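You operate a simulated robot arm through the tools that you are given. There is no shell and no other tool.

The job below is to be done with a simulated robot arm. You get a single attempt, and the scene is never put back.

JOB
Blow cover 75 dry all round on the turning plate, then shut the air off.
Fine: air box in the orange holder before the valve opens; turn the plate through TWO, THREE and FOUR; leave the other wet covers. Set down upright: yellow air box.

It is judged by the outcome, as a careful person would: the job done as asked, and still so three seconds after it is handed in. It fails if anything else is knocked over, pushed out of place, dropped, spilled or broken. Lids that push on must go on centred and level and be pressed home; caps that screw on are set level and turned clockwise until they are tight.

ROBOT AND FRAMES
A 6-joint arm with a two-finger gripper, fixed in place. Base frame: the origin is on the floor under the middle of its stand, x ahead of it, y to its left, z up; the work surface is at about z = 884. Units: mm, degrees, N and s.
It reaches about 1637 mm from its shoulder. Its first joint turns from -166.0 to 166.0 degrees. Payload 3.43 kg.
Tool frame: the origin (TCP) lies between the finger pads and is the grasp point; the fingertips stand 20 mm ahead of it; z points along the fingers, y is the line along which they close. The gripper opens to 190 mm; its body begins 248 mm behind the TCP.
Orientation is that of the tool frame in the base frame, as a unit quaternion [x, y, z, w]. With the fingers straight down and closing along the base's y, the tool's x points along the base's -x, its y along +y and its z along -z.

CONTROLS
- The arm moves only by the tool apply_moves. Its argument "series" is a list of rows, each a list of 3 entries, a list of its own where there are three numbers: the shift along the tool's x, y, z in units of 500 mm (1.0 is 500 mm), then the turn, a rotation vector about the tool's x, y, z in units of 120 degrees (1.0 is 120 degrees), then the finger opening in mm, from 0 to 190. In form: [[[tx, ty, tz], [ax, ay, az], gripper], ...]. A call has 1 to 20 rows; each row is the pose to reach, as a shift and turn from the pose commanded when the call began, along the tool's axes at that moment. A call with a number of a shift or a turn outside -1 to 1 is refused whole. A row lasts 0.2 s, in which the tool goes at most 50 mm and 8.6 degrees; a call with a longer step from one row to the next is refused whole, and so is a gripper value outside its range. Where a pose cannot be reached the arm comes as near as it can. A force on the tool above 40 N (or 10 N above the force at the start of the call, whichever is more), or a blocked arm, ends the call early, and 0.2 s more pass. Each finger travels about 45 mm/s and halts on what it meets, pressing with about 27 N; the grip force reading is that of the motor and also rises with nothing between the fingers. The clock runs only during rows and for 0.2 s after the last one: add rows that repeat a pose to give the fingers time. The reply holds the time, the measured pose of the TCP, the force on the tool along the base axes, the opening and the grip force, in the units named above and with some noise, with the torque about the TCP (base axes, N m) and any sound that the robot's microphone picked up, and new pictures: "show" is both (left out), scene, wrist or none.
- Cameras (640 x 400 px; columns grow to the right, rows downward): "scene" is fixed at [48.8, -507.5, 1473.2]; the picture's right is [0.54, -0.84, 0.00], its down [-0.51, -0.33, -0.79] and it looks along [0.67, 0.43, -0.61] (base axes); focal length 320 px, centre (320, 200). "wrist" rides on the gripper at [70, -8, -288] in the tool frame; the picture's right is [0.12, 0.99, 0.00], its down [-0.96, 0.12, -0.25] and it looks along [-0.25, 0.03, 0.97] (tool axes); focal length 261 px, centre (320, 200). There is no depth. A picture from a camera that has moved, and an enlarged one, comes with that camera's place and axes in the base frame and with its lens. The place of the scene camera against the robot may be out by one fixed shift of up to 12 mm in any direction.
- raise_lower(by): slides the trunk up (or, below 0, down) by that many mm; the arm rides with it, the base frame stays. It gives what a move gives, with no picture.
- inspect(camera, box): a new picture of the part [left, top, right, bottom] of that camera's present view, enlarged. It takes no simulated time.
- sign_off(): hands the job in; it is judged then, once.

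Places have to be worked out from the pictures, the camera data and where the tool is seen. Open the gripper and draw the arm clear of the work before you hand the job in, unless the task says otherwise.

The tools are called as a command line: name --argument value ..., lists and objects as JSON in quotes. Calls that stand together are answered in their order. apply_moves: Moves the arm, as the interface text tells. Its arguments: {"type":"object","properties":{"series":{"type":"array"},"show":{"type":"string","enum":["both","scene","wrist","none"]}},"required":["series"]} The other tools are called the same way: raise_lower (by) moves the trunk up or down; inspect (camera, box) takes an enlarged picture of a part of a camera's view; sign_off () hands the job in.

At the start:

```text
clock: 0.0
tcp_pos: [584.1, -77.3, 1209.6]
orientation: [0.0, 1.0, -0.001, 0.0]
contact_force: [0.0, -0.1, 0.3]
wrist_torque: [0.0, 0.02, 0.01]
finger_gap: 190.0
gripper_force: 0.1
trunk travel left (down, up): [-150.0, 90.0]
```

scene: 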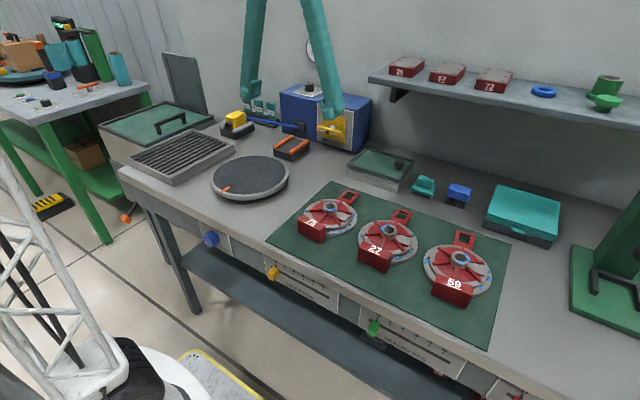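
wrist: 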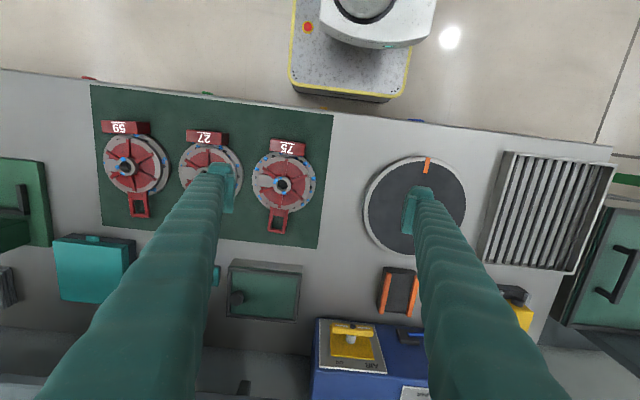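

The pictures show three red covers (75, 27, 59) on a green mat, a dark turning plate, an orange-marked holder, a yellow item by the blue box, and a yellow valve on the blue box. I'll take enlarged views to identify each.

inspect --camera "scene" --box '[200, 80, 400, 205]'

inspect --camera "scene" --box '[270, 170, 510, 320]'

inspect --camera "wrist" --box '[220, 120, 540, 320]'

inspect --camera "wrist" --box '[300, 260, 560, 400]'

inspect --camera "scene" --box '[360, 50, 640, 225]'

inspect --camera "scene" --box '[0, 0, 240, 150]'

```text
3.20 times, centred on (300, 142) of scene
camera zoom: at [48.8, -507.5, 1473.2], right [0.54, -0.84, 0.0], down [-0.51, -0.33, -0.79], along [0.67, 0.43, -0.61], focal length 1023 px, centre (384, 384)
```

zoom: 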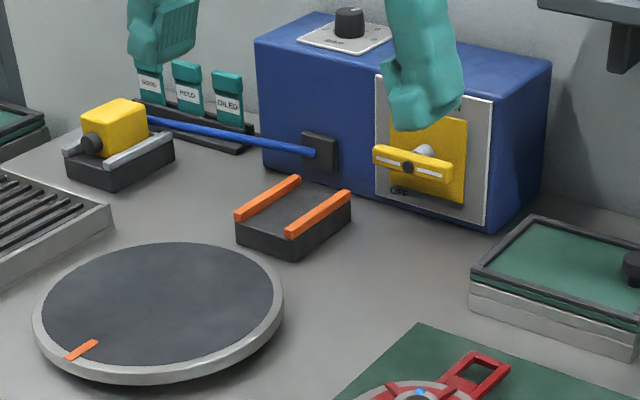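

```text
2.67 times, centred on (390, 245) of scene
camera zoom: at [48.8, -507.5, 1473.2], right [0.54, -0.84, 0.0], down [-0.51, -0.33, -0.79], along [0.67, 0.43, -0.61], focal length 853 px, centre (133, 80)
```

zoom: 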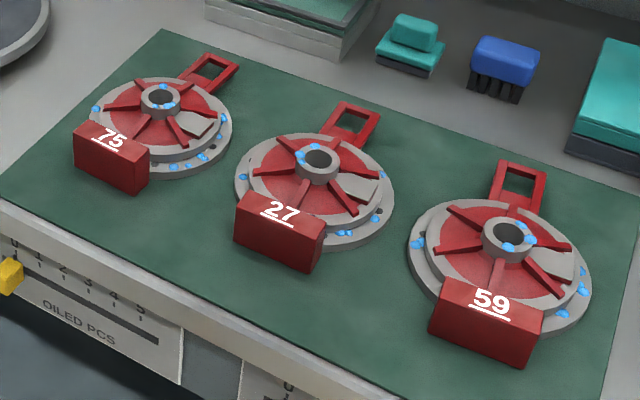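

```text
2.00 times, centred on (380, 220) of wrist
camera zoom: at [513.3, -86.5, 1498.1], right [-0.12, 0.99, 0.0], down [0.96, 0.12, 0.25], along [0.25, 0.03, -0.97], focal length 521 px, centre (200, 160)
```

zoom: 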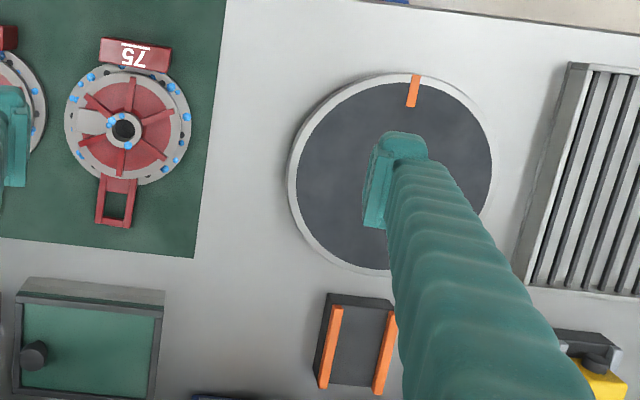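

```text
2.46 times, centred on (430, 330) of wrist
camera zoom: at [513.3, -86.5, 1498.1], right [-0.12, 0.99, 0.0], down [0.96, 0.12, 0.25], along [0.25, 0.03, -0.97], focal length 642 px, centre (49, -120)
```

zoom: 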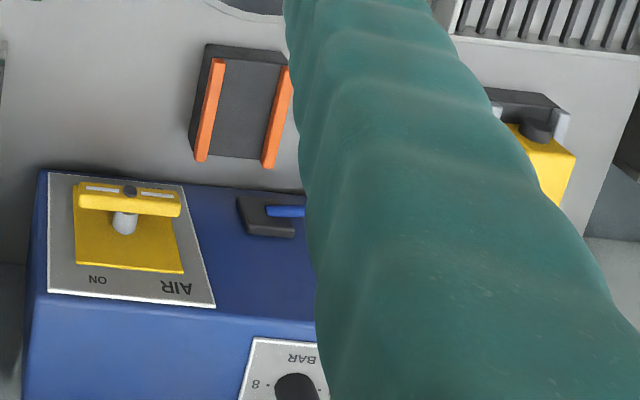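

```text
2.29 times, centred on (500, 138) of scene
camera zoom: at [48.8, -507.5, 1473.2], right [0.54, -0.84, 0.0], down [-0.51, -0.33, -0.79], along [0.67, 0.43, -0.61], focal length 731 px, centre (-91, 343)
```

zoom: 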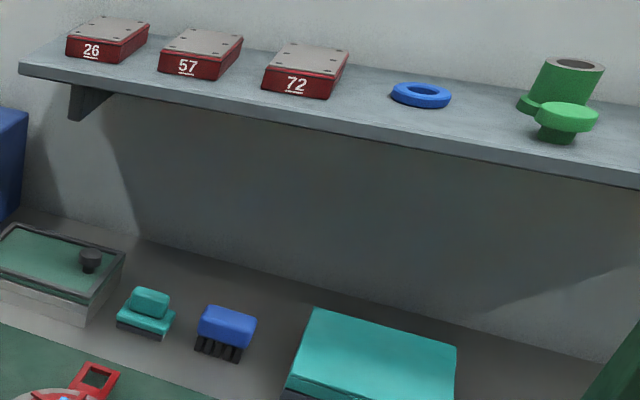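

```text
2.67 times, centred on (120, 75) of scene
camera zoom: at [48.8, -507.5, 1473.2], right [0.54, -0.84, 0.0], down [-0.51, -0.33, -0.79], along [0.67, 0.43, -0.61], focal length 853 px, centre (853, 533)
```

zoom: 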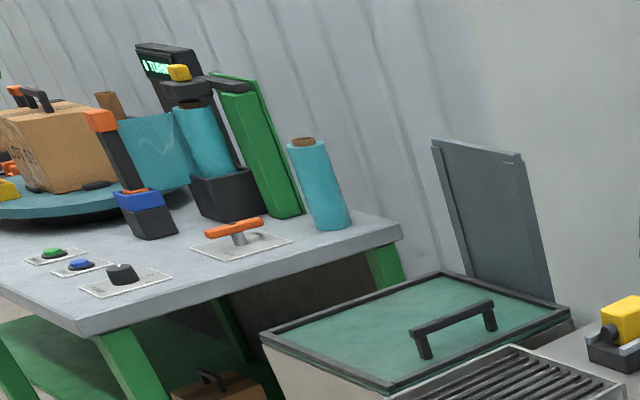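

The orange holder is a dark block with two orange rails, the air box is parked in a grey-railed cradle, and the air valve on the blue box points to OFF. I'll shift the tool left to get the wrist camera over the plate and look for the plate marks.

apply_moves --series '[[[0, 0.09, 0], [0, 0, 0], 190], [[0, 0.18, 0], [0, 0, 0], 190], [[0, 0.27, 0], [0, 0, 0], 190], [[0, 0.36, 0], [0, 0, 0], 190], [[0, 0.45, 0], [0, 0, 0], 190], [[0, 0.45, 0], [0, 0, 0], 190]]' --show "both"

```text
clock: 1.4
tcp_pos: [583.6, 146.9, 1210.0]
orientation: [-0.001, 1.0, 0.0, 0.0]
contact_force: [0.9, 0.4, 0.1]
wrist_torque: [0.04, 0.0, 0.0]
finger_gap: 189.9
gripper_force: 0.1
trunk travel left (down, up): [-150.0, 90.0]
camera wrist: at [513.7, 138.5, 1497.2], right [-0.12, 0.99, 0.0], down [0.96, 0.12, 0.25], along [0.25, 0.03, -0.97], focal length 261 px, centre (320, 200)
```

scene: 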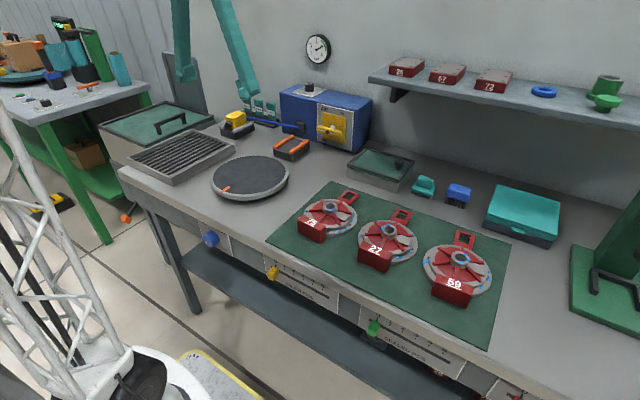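
wrist: 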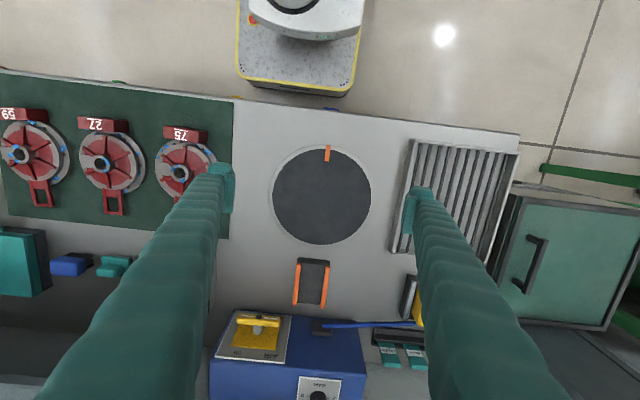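

inspect --camera "wrist" --box '[240, 130, 400, 260]'

inspect --camera "wrist" --box '[200, 250, 440, 400]'

inspect --camera "scene" --box '[200, 80, 400, 205]'

inspect --camera "scene" --box '[190, 140, 310, 215]'

inspect --camera "scene" --box '[240, 70, 400, 170]'

inspect --camera "scene" --box '[180, 200, 460, 375]'

```text
3.08 times, centred on (320, 195) of wrist
camera zoom: at [513.7, 138.5, 1497.2], right [-0.12, 0.99, 0.0], down [0.96, 0.12, 0.25], along [0.25, 0.03, -0.97], focal length 802 px, centre (320, 215)
```

zoom: 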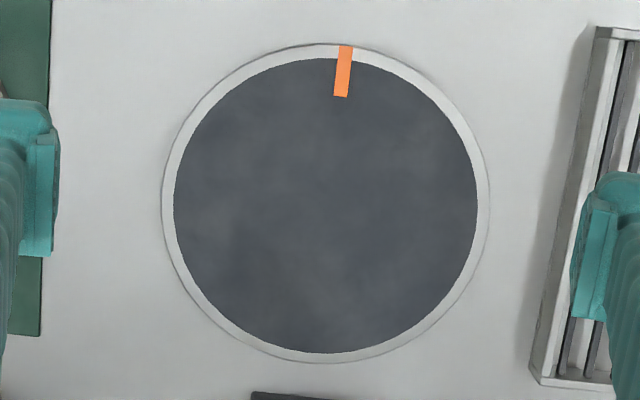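

```text
2.67 times, centred on (320, 325) of wrist
camera zoom: at [513.7, 138.5, 1497.2], right [-0.12, 0.99, 0.0], down [0.96, 0.12, 0.25], along [0.25, 0.03, -0.97], focal length 695 px, centre (320, -133)
```

zoom: 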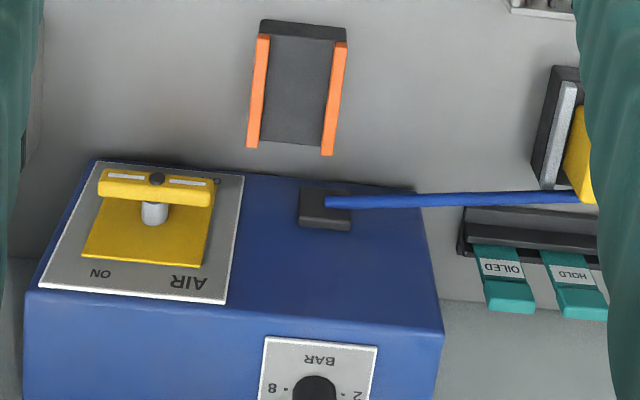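

```text
3.20 times, centred on (300, 142) of scene
camera zoom: at [48.8, -507.5, 1473.2], right [0.54, -0.84, 0.0], down [-0.51, -0.33, -0.79], along [0.67, 0.43, -0.61], focal length 1023 px, centre (384, 384)
```

zoom: 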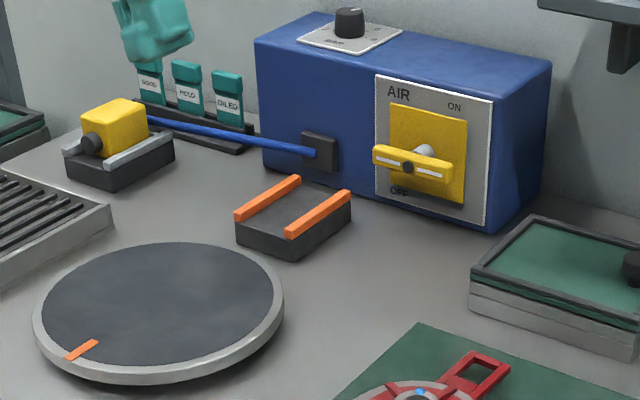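

```text
5.33 times, centred on (250, 178) of scene
camera zoom: at [48.8, -507.5, 1473.2], right [0.54, -0.84, 0.0], down [-0.51, -0.33, -0.79], along [0.67, 0.43, -0.61], focal length 1706 px, centre (693, 320)
```

zoom: 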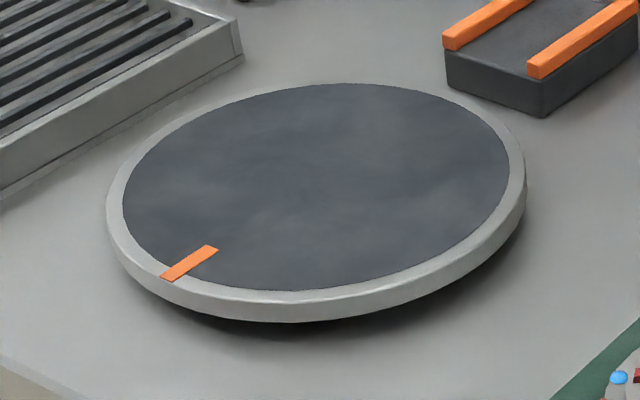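

```text
4.00 times, centred on (320, 120) of scene
camera zoom: at [48.8, -507.5, 1473.2], right [0.54, -0.84, 0.0], down [-0.51, -0.33, -0.79], along [0.67, 0.43, -0.61], focal length 1279 px, centre (320, 520)
```

zoom: 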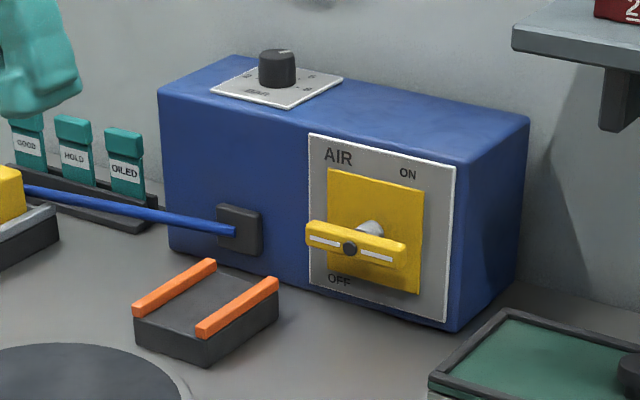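

```text
2.29 times, centred on (320, 288) of scene
camera zoom: at [48.8, -507.5, 1473.2], right [0.54, -0.84, 0.0], down [-0.51, -0.33, -0.79], along [0.67, 0.43, -0.61], focal length 731 px, centre (320, 0)
```

zoom: 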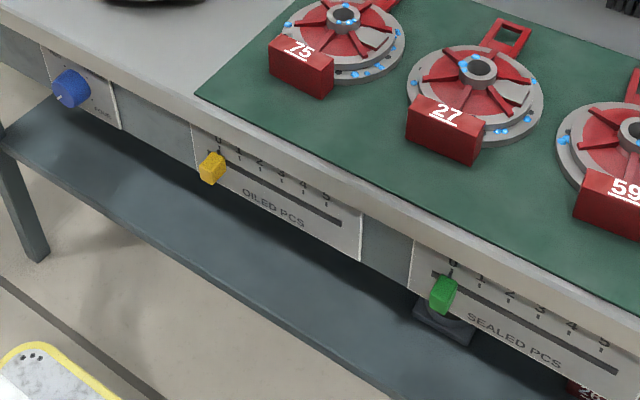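

A blue knob on the bench front sits below the plate, with lettering by it; it may be the plate turner with positions ONE to FOUR. I'll enlarge that.

inspect --camera "scene" --box '[185, 215, 249, 255]'

inspect --camera "scene" --box '[100, 180, 260, 280]'

inspect --camera "wrist" --box '[240, 80, 420, 180]'

```text
10.00 times, centred on (217, 235) of scene
camera zoom: at [48.8, -507.5, 1473.2], right [0.54, -0.84, 0.0], down [-0.51, -0.33, -0.79], along [0.67, 0.43, -0.61], focal length 3198 px, centre (1350, -150)
```

zoom: 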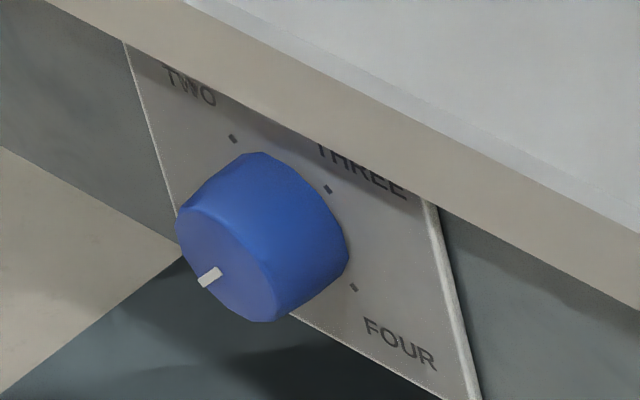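

```text
4.00 times, centred on (180, 230) of scene
camera zoom: at [48.8, -507.5, 1473.2], right [0.54, -0.84, 0.0], down [-0.51, -0.33, -0.79], along [0.67, 0.43, -0.61], focal length 1279 px, centre (880, 80)
```

zoom: 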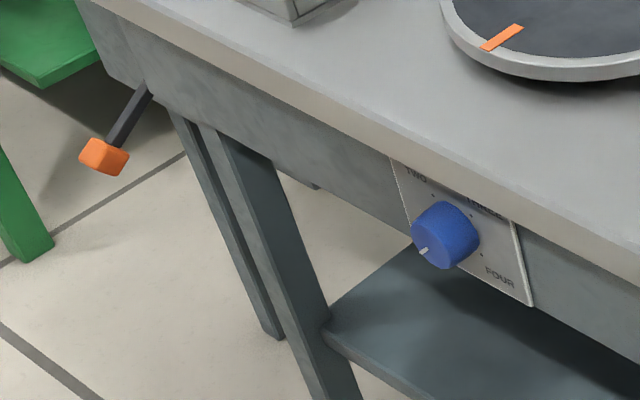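

```text
3.56 times, centred on (330, 130) of wrist
camera zoom: at [513.7, 138.5, 1497.2], right [-0.12, 0.99, 0.0], down [0.96, 0.12, 0.25], along [0.25, 0.03, -0.97], focal length 927 px, centre (284, 449)
```

zoom: 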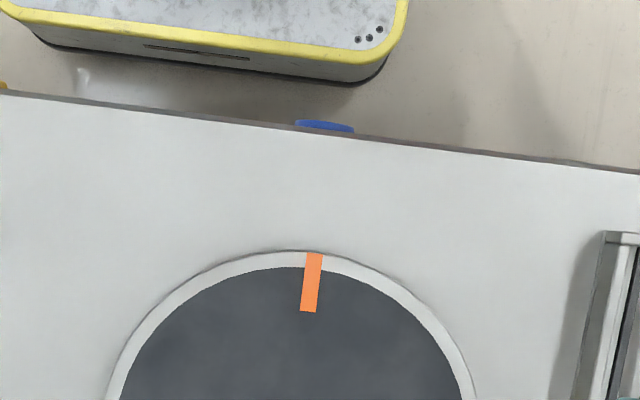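

The blue knob on the bench front (marks TWO, THREE, FOUR, pointer now lower-left at ONE) turns the plate. I judge plate centre near (655,158) and cover 75 near (635,-156); I'll move above cover 75 to look closer.

apply_moves --series '[[[-0.002, -0.09, 0.02], [0, 0, 0], 190], [[-0.004, -0.18, 0.04], [0, 0, 0], 190], [[-0.006, -0.27, 0.07], [0, 0, 0], 190], [[-0.008, -0.36, 0.1], [0, 0, 0], 190], [[-0.01, -0.45, 0.13], [0, 0, 0], 190], [[-0.012, -0.53, 0.17], [0, 0, 0], 190], [[-0.015, -0.61, 0.21], [0, 0, 0], 190], [[-0.015, -0.616, 0.22], [0, 0, 0], 190], [[-0.015, -0.616, 0.22], [0, 0, 0], 190]]' --show "both"

```text
clock: 3.4
tcp_pos: [590.2, -161.4, 1100.7]
orientation: [0.0, 1.0, 0.0, 0.0]
contact_force: [1.2, 0.4, -1.0]
wrist_torque: [-0.01, 0.0, 0.01]
finger_gap: 189.9
gripper_force: 0.1
trunk travel left (down, up): [-150.0, 90.0]
camera wrist: at [520.4, -170.4, 1388.1], right [-0.12, 0.99, 0.0], down [0.96, 0.12, 0.25], along [0.25, 0.03, -0.97], focal length 261 px, centre (320, 200)
```

scene: 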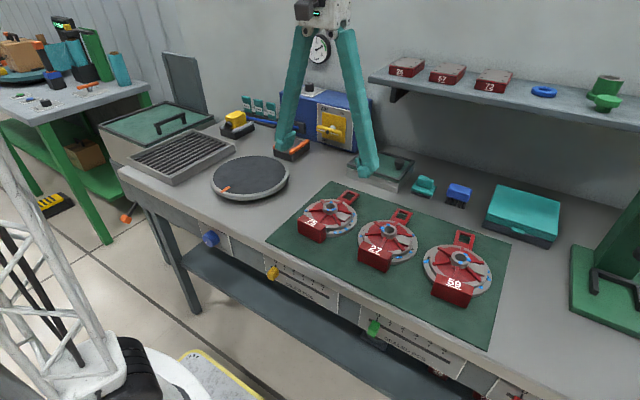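
wrist: 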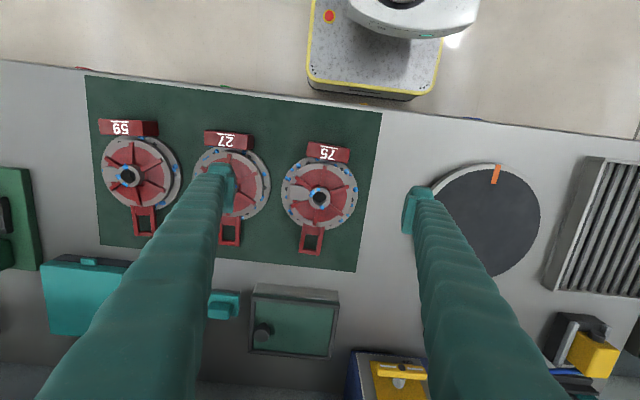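

inspect --camera "wrist" --box '[240, 130, 400, 260]'

inspect --camera "scene" --box '[285, 180, 375, 250]'

inspect --camera "wrist" --box '[180, 130, 260, 180]'

inspect --camera "scene" --box '[210, 100, 290, 150]'

```text
3.08 times, centred on (320, 195) of wrist
camera zoom: at [520.4, -170.4, 1388.1], right [-0.12, 0.99, 0.0], down [0.96, 0.12, 0.25], along [0.25, 0.03, -0.97], focal length 802 px, centre (320, 215)
```

zoom: 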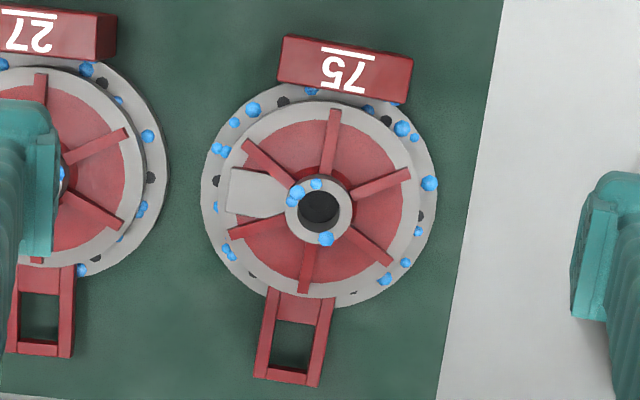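

```text
5.71 times, centred on (330, 215) of scene
camera zoom: at [48.8, -507.5, 1473.2], right [0.54, -0.84, 0.0], down [-0.51, -0.33, -0.79], along [0.67, 0.43, -0.61], focal length 1827 px, centre (263, 114)
```

zoom: 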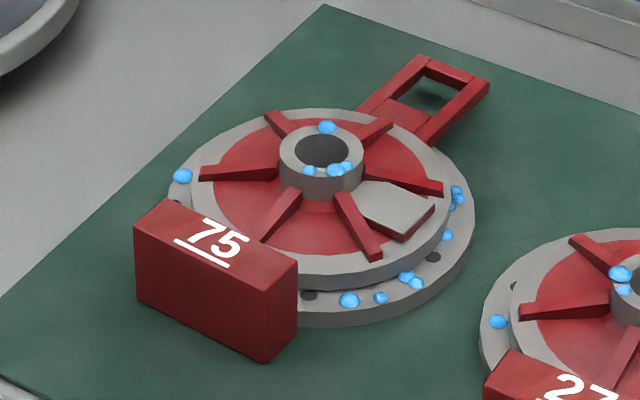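

```text
8.00 times, centred on (220, 155) of wrist
camera zoom: at [520.4, -170.4, 1388.1], right [-0.12, 0.99, 0.0], down [0.96, 0.12, 0.25], along [0.25, 0.03, -0.97], focal length 2085 px, centre (1120, 560)
```

zoom: 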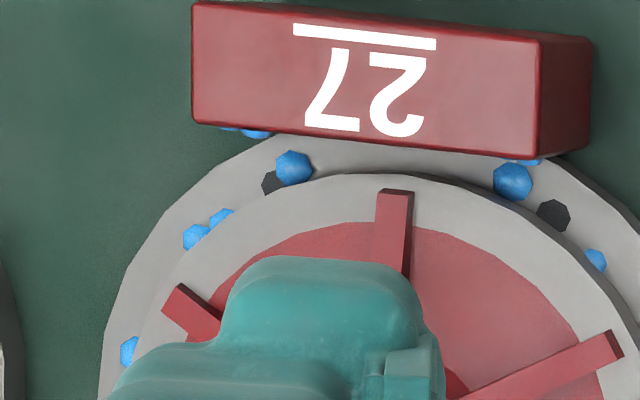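

```text
8.00 times, centred on (250, 125) of scene
camera zoom: at [48.8, -507.5, 1473.2], right [0.54, -0.84, 0.0], down [-0.51, -0.33, -0.79], along [0.67, 0.43, -0.61], focal length 2558 px, centre (880, 800)
```

zoom: 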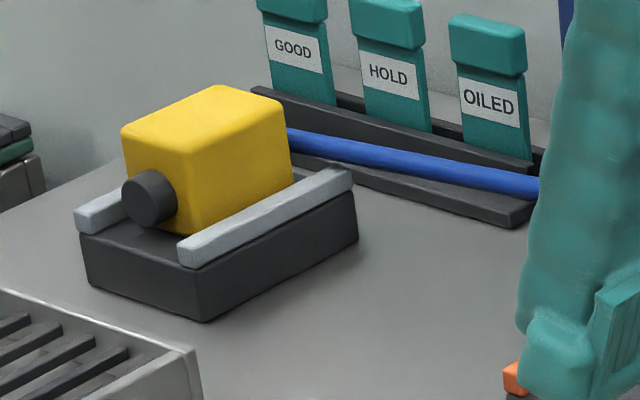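

Cover 75's hub is at about (635,-156) with a free grip line between ribs at 60° to the y-axis, clear of the label block and neighbours. I'll turn the tool -60° about its axis, narrow the fingers to 90 mm and hover over the hub at z 1000.

apply_moves --series '[[[-0.012, 0.0015, 0.02], [0, 0, -0.0625], 180], [[-0.024, 0.003, 0.045], [0, 0, -0.125], 165], [[-0.036, 0.0045, 0.07], [0, 0, -0.1875], 150], [[-0.048, 0.006, 0.1], [0, 0, -0.25], 135], [[-0.06, 0.0075, 0.13], [0, 0, -0.3125], 120], [[-0.072, 0.009, 0.16], [0, 0, -0.375], 105], [[-0.084, 0.01, 0.19], [0, 0, -0.4375], 90], [[-0.0896, 0.0102, 0.2014], [0, 0, -0.5], 90], [[-0.0896, 0.0102, 0.2014], [0, 0, -0.5], 90], [[-0.0896, 0.0102, 0.2014], [0, 0, -0.5], 90]]' --show "both"

```text
clock: 5.6
tcp_pos: [636.5, -157.1, 1000.2]
orientation: [-0.501, 0.866, -0.001, 0.001]
contact_force: [0.3, 0.0, 0.7]
wrist_torque: [0.01, -0.02, -0.02]
finger_gap: 90.2
gripper_force: 0.0
trunk travel left (down, up): [-150.0, 90.0]
camera wrist: at [608.2, -221.6, 1286.7], right [-0.92, 0.39, 0.0], down [0.38, 0.89, 0.25], along [0.1, 0.23, -0.97], focal length 261 px, centre (320, 200)
```

scene: 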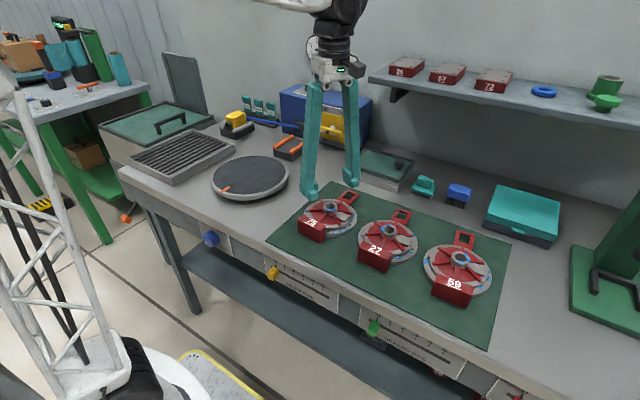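
wrist: 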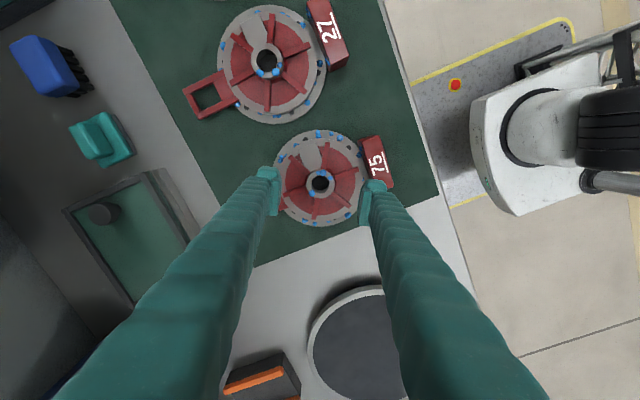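

inspect --camera "wrist" --box '[260, 140, 388, 220]'

inspect --camera "scene" --box '[285, 150, 381, 210]'

```text
5.00 times, centred on (324, 180) of wrist
camera zoom: at [608.2, -221.6, 1286.7], right [-0.92, 0.39, 0.0], down [0.38, 0.89, 0.25], along [0.1, 0.23, -0.97], focal length 1303 px, centre (300, 300)
```

zoom: 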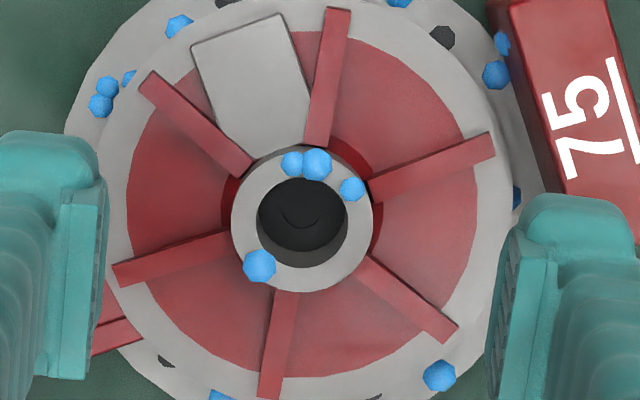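

```text
6.67 times, centred on (333, 180) of scene
camera zoom: at [48.8, -507.5, 1473.2], right [0.54, -0.84, 0.0], down [-0.51, -0.33, -0.79], along [0.67, 0.43, -0.61], focal length 2132 px, centre (233, 333)
```

zoom: 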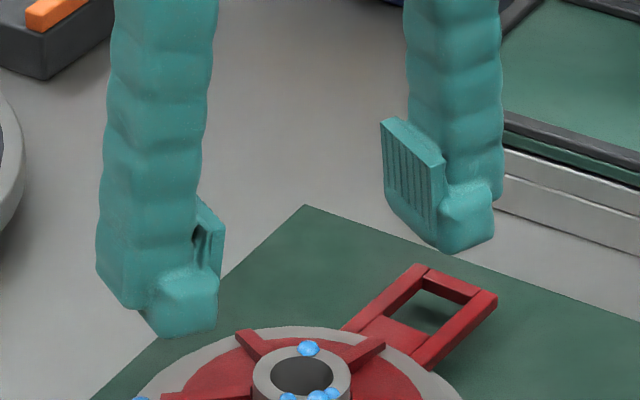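

The hub is centred between the pads (at image (320,184) as expected) and the grip line falls between ribs. I'll narrow to 54 mm and descend to z≈938, with fingertips just above the ribs.

apply_moves --series '[[[0, 0, 0], [0, 0, 0], 54], [[0, 0, 0], [0, 0, 0], 54], [[0, 0, 0.03], [0, 0, 0], 54], [[0, 0, 0.06], [0, 0, 0], 54], [[0, 0, 0.09], [0, 0, 0], 54], [[0, 0, 0.11], [0, 0, 0], 54], [[0, 0, 0.124], [0, 0, 0], 54], [[0, 0, 0.124], [0, 0, 0], 54]]' --show "both"

```text
clock: 7.4
tcp_pos: [637.1, -155.4, 937.4]
orientation: [-0.499, 0.866, 0.0, 0.0]
contact_force: [0.4, 0.2, -0.4]
wrist_torque: [0.02, -0.04, 0.01]
finger_gap: 54.0
gripper_force: 0.1
trunk travel left (down, up): [-150.0, 90.0]
camera wrist: at [608.6, -221.3, 1224.8], right [-0.92, 0.39, 0.0], down [0.38, 0.89, 0.25], along [0.1, 0.23, -0.97], focal length 261 px, centre (320, 200)
```

scene: 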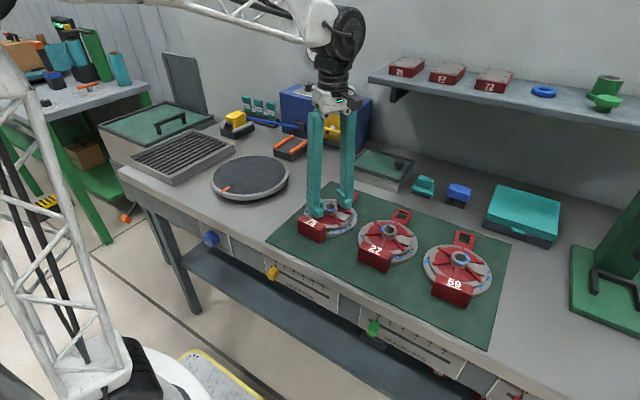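
wrist: 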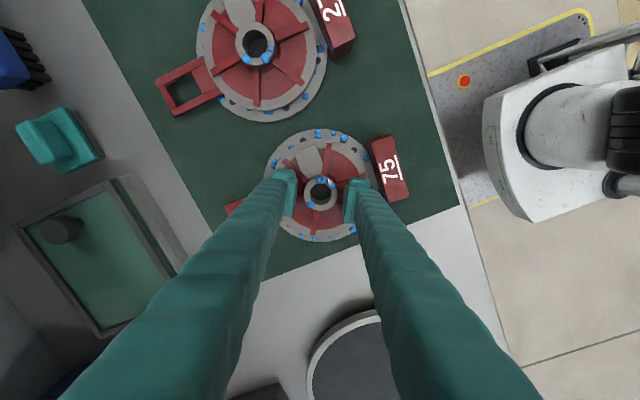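

inspect --camera "scene" --box '[290, 180, 370, 250]'

inspect --camera "wrist" --box '[256, 140, 384, 240]'

```text
5.71 times, centred on (330, 215) of scene
camera zoom: at [48.8, -507.5, 1473.2], right [0.54, -0.84, 0.0], down [-0.51, -0.33, -0.79], along [0.67, 0.43, -0.61], focal length 1827 px, centre (263, 114)
```

zoom: 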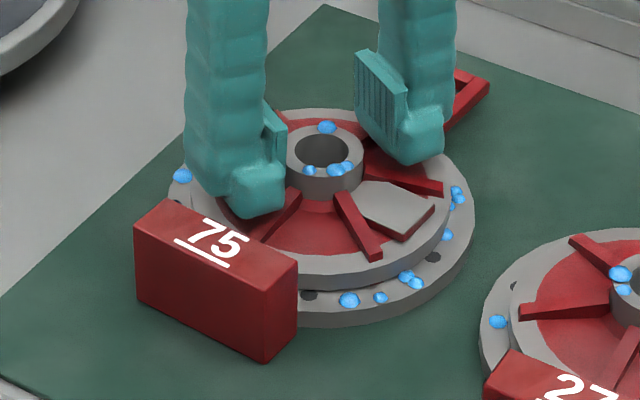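

```text
4.00 times, centred on (320, 190) of wrist
camera zoom: at [608.6, -221.3, 1224.8], right [-0.92, 0.39, 0.0], down [0.38, 0.89, 0.25], along [0.1, 0.23, -0.97], focal length 1043 px, centre (320, 240)
```

zoom: 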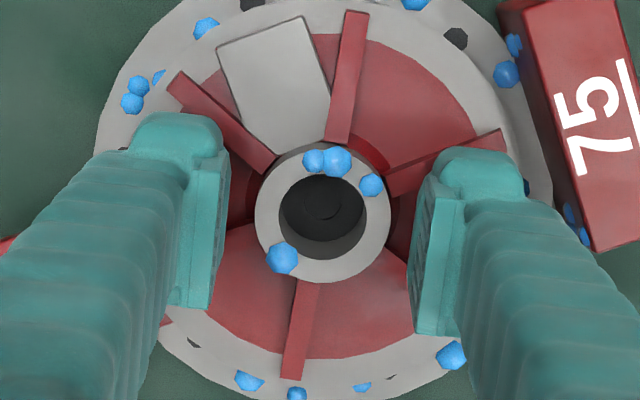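

Fingertips straddle the hub just above the ribs with no contact yet. I'll lower in small steps, watching force for contact with the ribs.

apply_moves --series '[[[0, 0, 0.004], [0, 0, 0], 54], [[0, 0, 0.008], [0, 0, 0], 54], [[0, 0, 0.008], [0, 0, 0], 54]]' --show "none"

inspect --camera "scene" --box '[290, 180, 370, 230]'

```text
clock: 8.2
tcp_pos: [636.2, -155.0, 934.3]
orientation: [-0.5, 0.866, 0.0, 0.0]
contact_force: [1.0, 0.7, 0.0]
wrist_torque: [-0.04, -0.01, 0.01]
finger_gap: 54.0
gripper_force: 0.0
trunk travel left (down, up): [-150.0, 90.0]
```

```text
8.00 times, centred on (330, 205) of scene
camera zoom: at [48.8, -507.5, 1473.2], right [0.54, -0.84, 0.0], down [-0.51, -0.33, -0.79], along [0.67, 0.43, -0.61], focal length 2558 px, centre (240, 160)
```

zoom: 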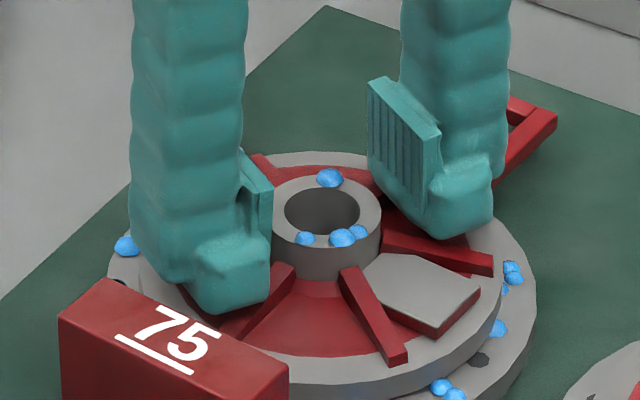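

Still free of contact at 934. Continuing down in small steps.

apply_moves --series '[[[0, 0, 0.003], [0, 0, 0], 54], [[0, 0, 0.006], [0, 0, 0], 54], [[0, 0, 0.009], [0, 0, 0], 54], [[0, 0, 0.009], [0, 0, 0], 54]]' --show "none"

inspect --camera "scene" --box '[290, 180, 370, 230]'

```text
clock: 9.2
tcp_pos: [635.5, -156.2, 929.3]
orientation: [-0.5, 0.866, 0.0, 0.0]
contact_force: [-1.0, -0.4, -0.1]
wrist_torque: [-0.01, -0.02, 0.01]
finger_gap: 53.9
gripper_force: 0.1
trunk travel left (down, up): [-150.0, 90.0]
```

```text
8.00 times, centred on (330, 205) of scene
camera zoom: at [48.8, -507.5, 1473.2], right [0.54, -0.84, 0.0], down [-0.51, -0.33, -0.79], along [0.67, 0.43, -0.61], focal length 2558 px, centre (240, 160)
```

zoom: 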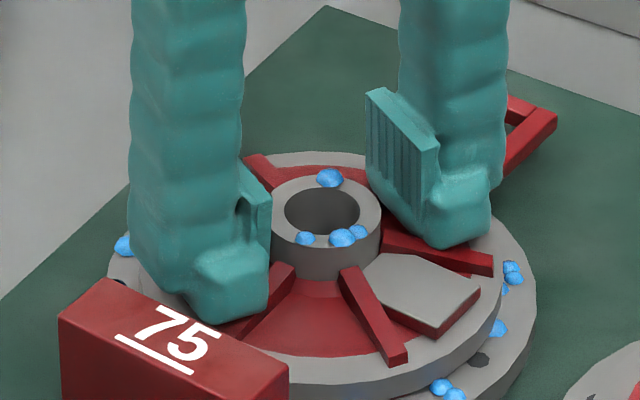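

No contact at 929 either; I'll go a few mm further.

apply_moves --series '[[[0, 0, 0.002], [0, 0, 0], 54], [[0, 0, 0.004], [0, 0, 0], 54], [[0, 0, 0.006], [0, 0, 0], 54], [[0, 0, 0.008], [0, 0, 0], 54], [[0, 0, 0.008], [0, 0, 0], 54]]' --show "none"

inspect --camera "scene" --box '[290, 180, 370, 230]'

```text
clock: 10.1
tcp_pos: [635.8, -156.5, 930.5]
orientation: [-0.5, 0.866, -0.002, 0.001]
contact_force: [-3.0, -0.4, 22.2]
wrist_torque: [0.41, 0.82, 0.05]
finger_gap: 55.4
gripper_force: 1.5
trunk travel left (down, up): [-150.0, 90.0]
stopped in row 4: the force on the tool passed its limit at 44 N (the readings are from after the stop); the commanded pose is now the measured one
```

```text
8.00 times, centred on (330, 205) of scene
camera zoom: at [48.8, -507.5, 1473.2], right [0.54, -0.84, 0.0], down [-0.51, -0.33, -0.79], along [0.67, 0.43, -0.61], focal length 2558 px, centre (240, 160)
```

zoom: 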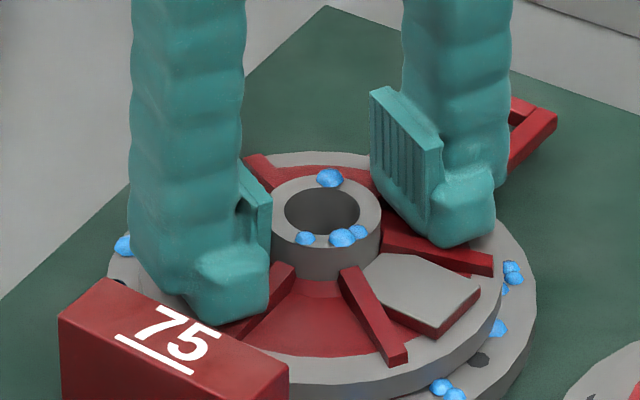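

The tips touched the ribs at TCP z≈930 (tips ≈ 910). I'll back up 1 mm and close on the hub.

apply_moves --series '[[[0, 0, -0.002], [0, 0, 0], 54], [[0, 0, -0.002], [0, 0, 0], 45], [[0, 0, -0.002], [0, 0, 0], 30], [[0, 0, -0.002], [0, 0, 0], 20], [[0, 0, -0.002], [0, 0, 0], 20], [[0, 0, -0.002], [0, 0, 0], 20]]' --show "wrist"

inspect --camera "scene" --box '[290, 180, 370, 230]'

```text
clock: 11.4
tcp_pos: [637.0, -155.9, 929.5]
orientation: [-0.5, 0.866, -0.002, 0.002]
contact_force: [-2.6, 3.8, 31.9]
wrist_torque: [0.21, 0.45, 0.07]
finger_gap: 38.8
gripper_force: 27.5
trunk travel left (down, up): [-150.0, 90.0]
camera wrist: at [607.1, -220.2, 1217.4], right [-0.92, 0.39, 0.0], down [0.38, 0.89, 0.25], along [0.1, 0.23, -0.97], focal length 261 px, centre (320, 200)
```

wrist: 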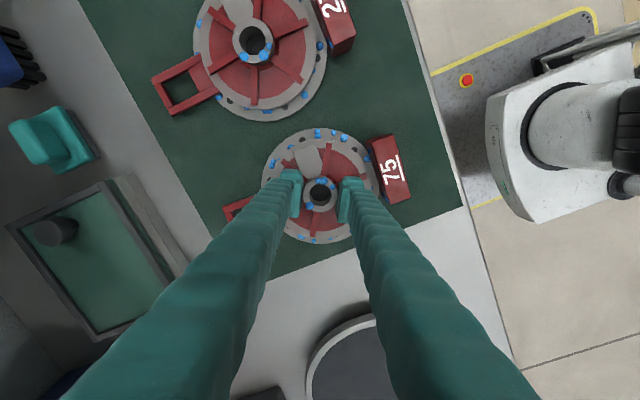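

```text
8.00 times, centred on (330, 205) of scene
camera zoom: at [48.8, -507.5, 1473.2], right [0.54, -0.84, 0.0], down [-0.51, -0.33, -0.79], along [0.67, 0.43, -0.61], focal length 2558 px, centre (240, 160)
```

zoom: 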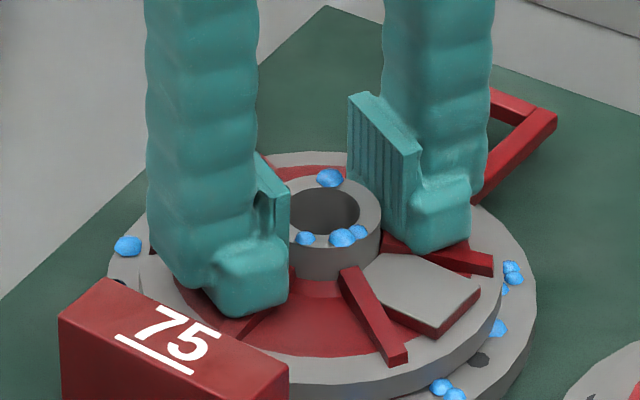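

The hub is gripped (gap 38.8 mm, 27.5 N). I'll lift slowly 15 mm and check weight and tilt.

apply_moves --series '[[[0, 0, -0.003], [0, 0, 0], 20], [[0, 0, -0.006], [0, 0, 0], 20], [[0, 0, -0.01], [0, 0, 0], 20], [[0, 0, -0.015], [0, 0, 0], 20], [[0, 0, -0.02], [0, 0, 0], 20], [[0, 0, -0.03], [0, 0, 0], 20], [[0, 0, -0.03], [0, 0, 0], 20]]' --show "both"

inspect --camera "scene" --box '[280, 170, 376, 230]'

```text
clock: 13.1
tcp_pos: [637.0, -154.6, 944.5]
orientation: [-0.5, 0.866, -0.001, 0.001]
contact_force: [-0.6, 0.3, -8.4]
wrist_torque: [0.05, -0.16, 0.02]
finger_gap: 38.9
gripper_force: 27.0
trunk travel left (down, up): [-150.0, 90.0]
camera wrist: at [608.2, -220.4, 1231.4], right [-0.92, 0.39, 0.0], down [0.38, 0.89, 0.25], along [0.1, 0.23, -0.97], focal length 261 px, centre (320, 200)
```

scene: 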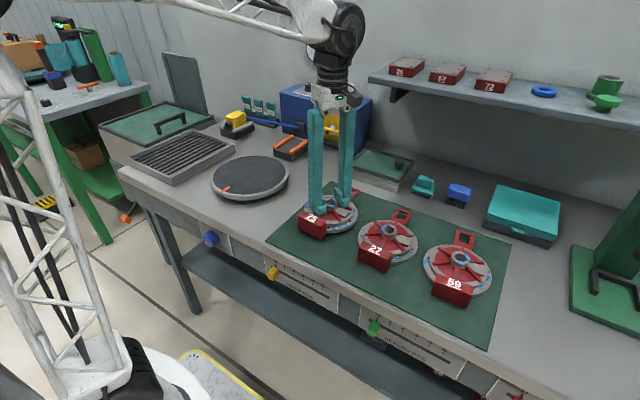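
wrist: 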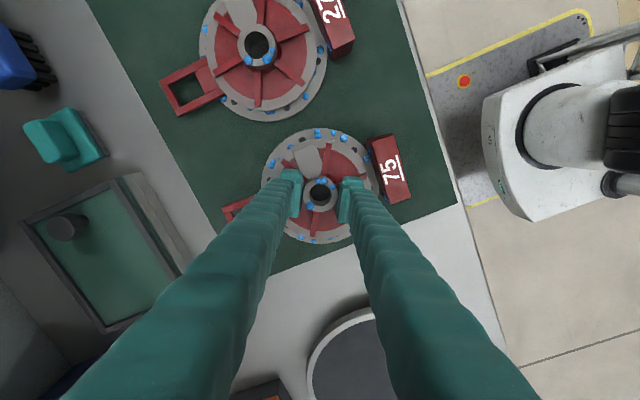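

```text
6.67 times, centred on (328, 200) of scene
camera zoom: at [48.8, -507.5, 1473.2], right [0.54, -0.84, 0.0], down [-0.51, -0.33, -0.79], along [0.67, 0.43, -0.61], focal length 2132 px, centre (267, 200)
```

zoom: 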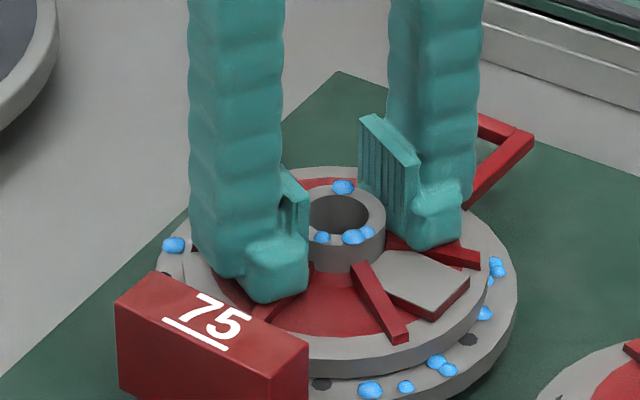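

Cover 75 is lifted level (about 0.86 kg). I'll raise it to about z 1000 and carry it, keeping its orientation, to above the plate centre at about (653,159).

apply_moves --series '[[[0, 0, -0.03], [0, 0, 0], 20], [[0, 0, -0.07], [0, 0, 0], 20], [[0, 0, -0.11], [0, 0, 0], 20], [[-0.04, 0.02, -0.11], [0, 0, 0], 20], [[-0.105, 0.053, -0.11], [0, 0, 0], 20], [[-0.18, 0.091, -0.11], [0, 0, 0], 20], [[-0.255, 0.129, -0.11], [0, 0, 0], 20], [[-0.33, 0.167, -0.11], [0, 0, 0], 20], [[-0.405, 0.205, -0.11], [0, 0, 0], 20], [[-0.47, 0.2375, -0.11], [0, 0, 0], 20], [[-0.525, 0.265, -0.11], [0, 0, 0], 20], [[-0.555, 0.28, -0.11], [0, 0, 0], 20], [[-0.565, 0.2855, -0.11], [0, 0, 0], 20], [[-0.565, 0.2855, -0.11], [0, 0, 0], 20]]' --show "both"

inspect --camera "scene" --box '[186, 110, 314, 210]'

inspect --camera "wrist" --box '[200, 100, 440, 250]'

```text
clock: 16.1
tcp_pos: [654.3, 160.4, 998.5]
orientation: [-0.5, 0.866, -0.001, 0.001]
contact_force: [0.1, -0.8, -8.3]
wrist_torque: [0.02, -0.19, 0.01]
finger_gap: 39.0
gripper_force: 27.1
trunk travel left (down, up): [-150.0, 90.0]
camera wrist: at [625.9, 94.8, 1286.6], right [-0.92, 0.39, 0.0], down [0.38, 0.89, 0.25], along [0.1, 0.23, -0.97], focal length 261 px, centre (320, 200)
```

scene: 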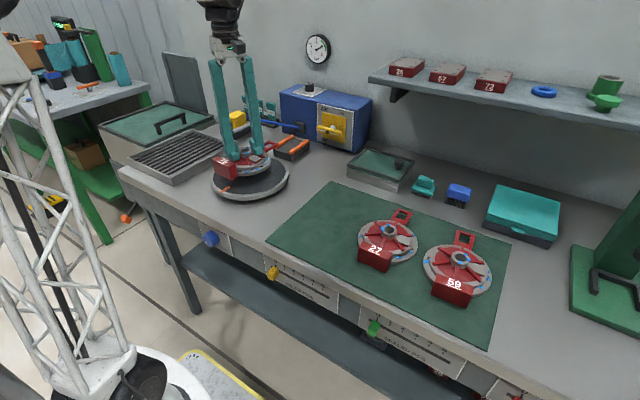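
wrist: 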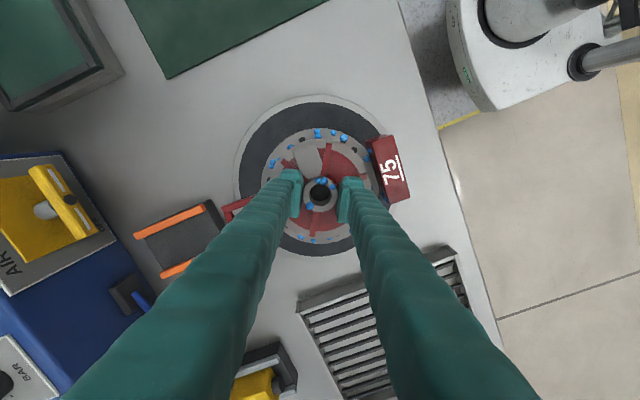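

```text
4.00 times, centred on (250, 160) of scene
camera zoom: at [48.8, -507.5, 1473.2], right [0.54, -0.84, 0.0], down [-0.51, -0.33, -0.79], along [0.67, 0.43, -0.61], focal length 1279 px, centre (600, 360)
```

zoom: 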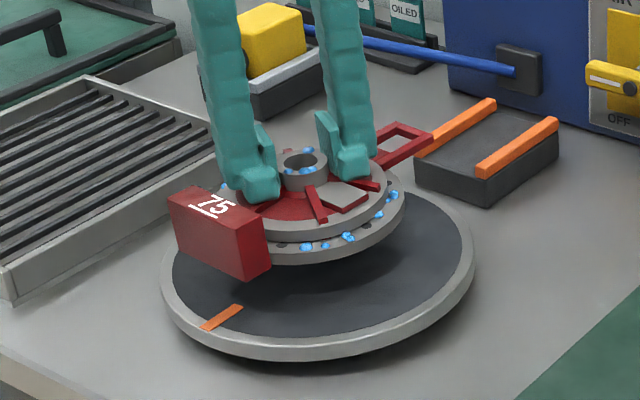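

```text
2.67 times, centred on (320, 175) of wrist
camera zoom: at [625.9, 94.8, 1286.6], right [-0.92, 0.39, 0.0], down [0.38, 0.89, 0.25], along [0.1, 0.23, -0.97], focal length 695 px, centre (320, 267)
```

zoom: 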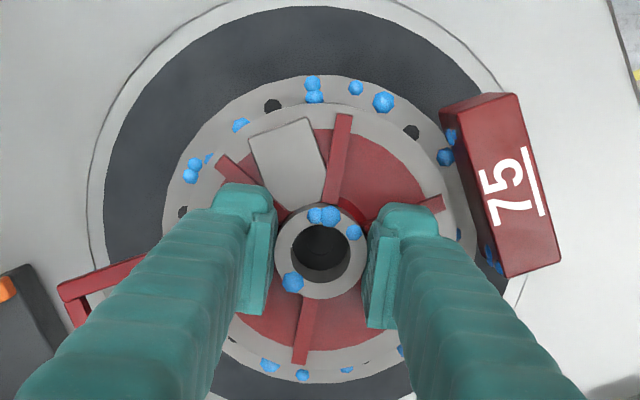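

The cover hangs level over the plate, within about 2 mm of centre. I'll lower to about z 966, nudging 1.5 mm in +y.

apply_moves --series '[[[-0.0031, 0.0006, 0.02], [0, 0, 0], 20], [[-0.0031, 0.0006, 0.04], [0, 0, 0], 20], [[-0.0031, 0.0006, 0.055], [0, 0, 0], 20], [[-0.0031, 0.0006, 0.065], [0, 0, 0], 20], [[-0.0031, 0.0006, 0.065], [0, 0, 0], 20]]' --show "scene"

inspect --camera "scene" --box '[194, 120, 306, 210]'

```text
clock: 17.2
tcp_pos: [654.6, 161.4, 965.2]
orientation: [-0.499, 0.866, -0.001, 0.001]
contact_force: [0.5, -0.3, -8.7]
wrist_torque: [0.04, -0.22, 0.01]
finger_gap: 38.9
gripper_force: 26.8
trunk travel left (down, up): [-150.0, 90.0]
```

scene: 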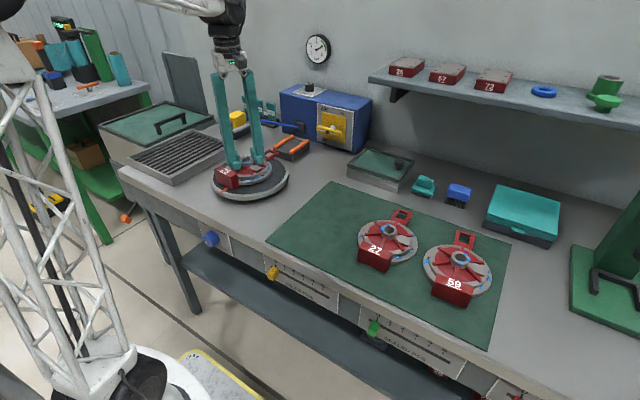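

```text
4.44 times, centred on (250, 165) of scene
camera zoom: at [48.8, -507.5, 1473.2], right [0.54, -0.84, 0.0], down [-0.51, -0.33, -0.79], along [0.67, 0.43, -0.61], focal length 1421 px, centre (631, 356)
```

zoom: 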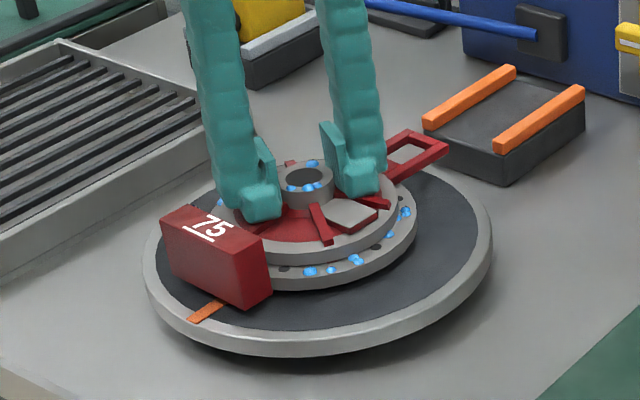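

Gap of several mm remains. Lowering slowly in 1 mm steps until the load comes off.

apply_moves --series '[[[0, 0, 0.002], [0, 0, 0], 20], [[0, 0, 0.004], [0, 0, 0], 20], [[0, 0, 0.006], [0, 0, 0], 20], [[0, 0, 0.008], [0, 0, 0], 20], [[0, 0, 0.008], [0, 0, 0], 20]]' --show "none"

inspect --camera "scene" --box '[194, 120, 306, 210]'

```text
clock: 18.4
tcp_pos: [654.7, 162.2, 960.8]
orientation: [-0.5, 0.866, -0.002, 0.001]
contact_force: [0.1, 0.0, -8.0]
wrist_torque: [0.04, -0.17, 0.01]
finger_gap: 38.9
gripper_force: 26.8
trunk travel left (down, up): [-150.0, 90.0]
```

```text
4.44 times, centred on (250, 165) of scene
camera zoom: at [48.8, -507.5, 1473.2], right [0.54, -0.84, 0.0], down [-0.51, -0.33, -0.79], along [0.67, 0.43, -0.61], focal length 1421 px, centre (631, 356)
```

zoom: 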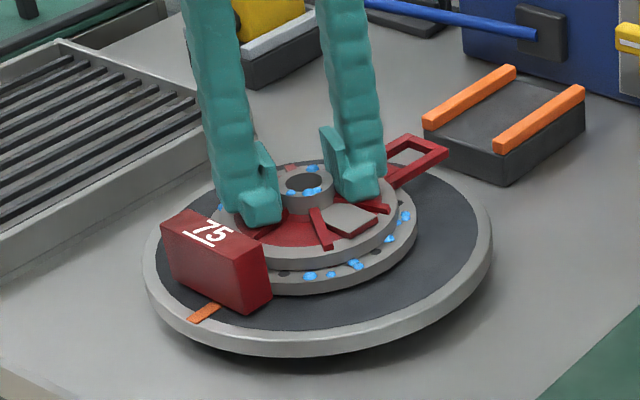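

apply_moves --series '[[[0, 0, 0.002], [0, 0, 0], 20], [[0, 0, 0.004], [0, 0, 0], 20], [[0, 0, 0.006], [0, 0, 0], 20], [[0, 0, 0.006], [0, 0, 0], 20]]' --show "none"

```text
clock: 19.4
tcp_pos: [654.3, 162.7, 958.4]
orientation: [-0.501, 0.865, -0.002, 0.002]
contact_force: [-0.5, -0.8, -8.3]
wrist_torque: [0.01, -0.18, -0.01]
finger_gap: 38.9
gripper_force: 27.4
trunk travel left (down, up): [-150.0, 90.0]
```

Still carrying the full weight at 958; I'll keep lowering in 1 mm steps.

apply_moves --series '[[[0, 0, 0.002], [0, 0, 0], 20], [[0, 0, 0.004], [0, 0, 0], 20], [[0, 0, 0.006], [0, 0, 0], 20], [[0, 0, 0.006], [0, 0, 0], 20]]' --show "none"

inspect --camera "scene" --box '[194, 120, 306, 210]'

```text
clock: 20.4
tcp_pos: [655.2, 161.7, 955.4]
orientation: [-0.5, 0.866, -0.001, 0.001]
contact_force: [5.2, -0.2, 2.8]
wrist_torque: [-0.29, 0.47, 0.05]
finger_gap: 39.0
gripper_force: 27.2
trunk travel left (down, up): [-150.0, 90.0]
```

```text
4.44 times, centred on (250, 165) of scene
camera zoom: at [48.8, -507.5, 1473.2], right [0.54, -0.84, 0.0], down [-0.51, -0.33, -0.79], along [0.67, 0.43, -0.61], focal length 1421 px, centre (631, 356)
```

zoom: 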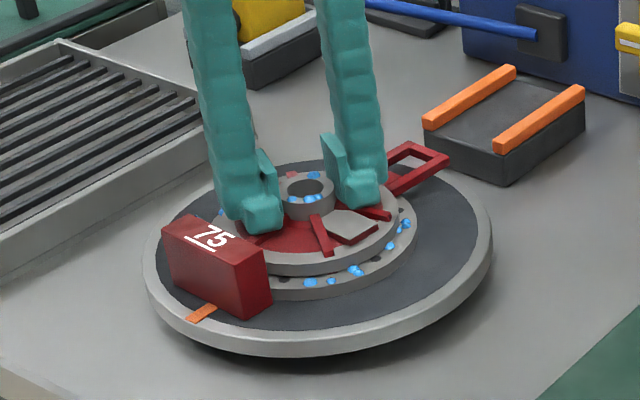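

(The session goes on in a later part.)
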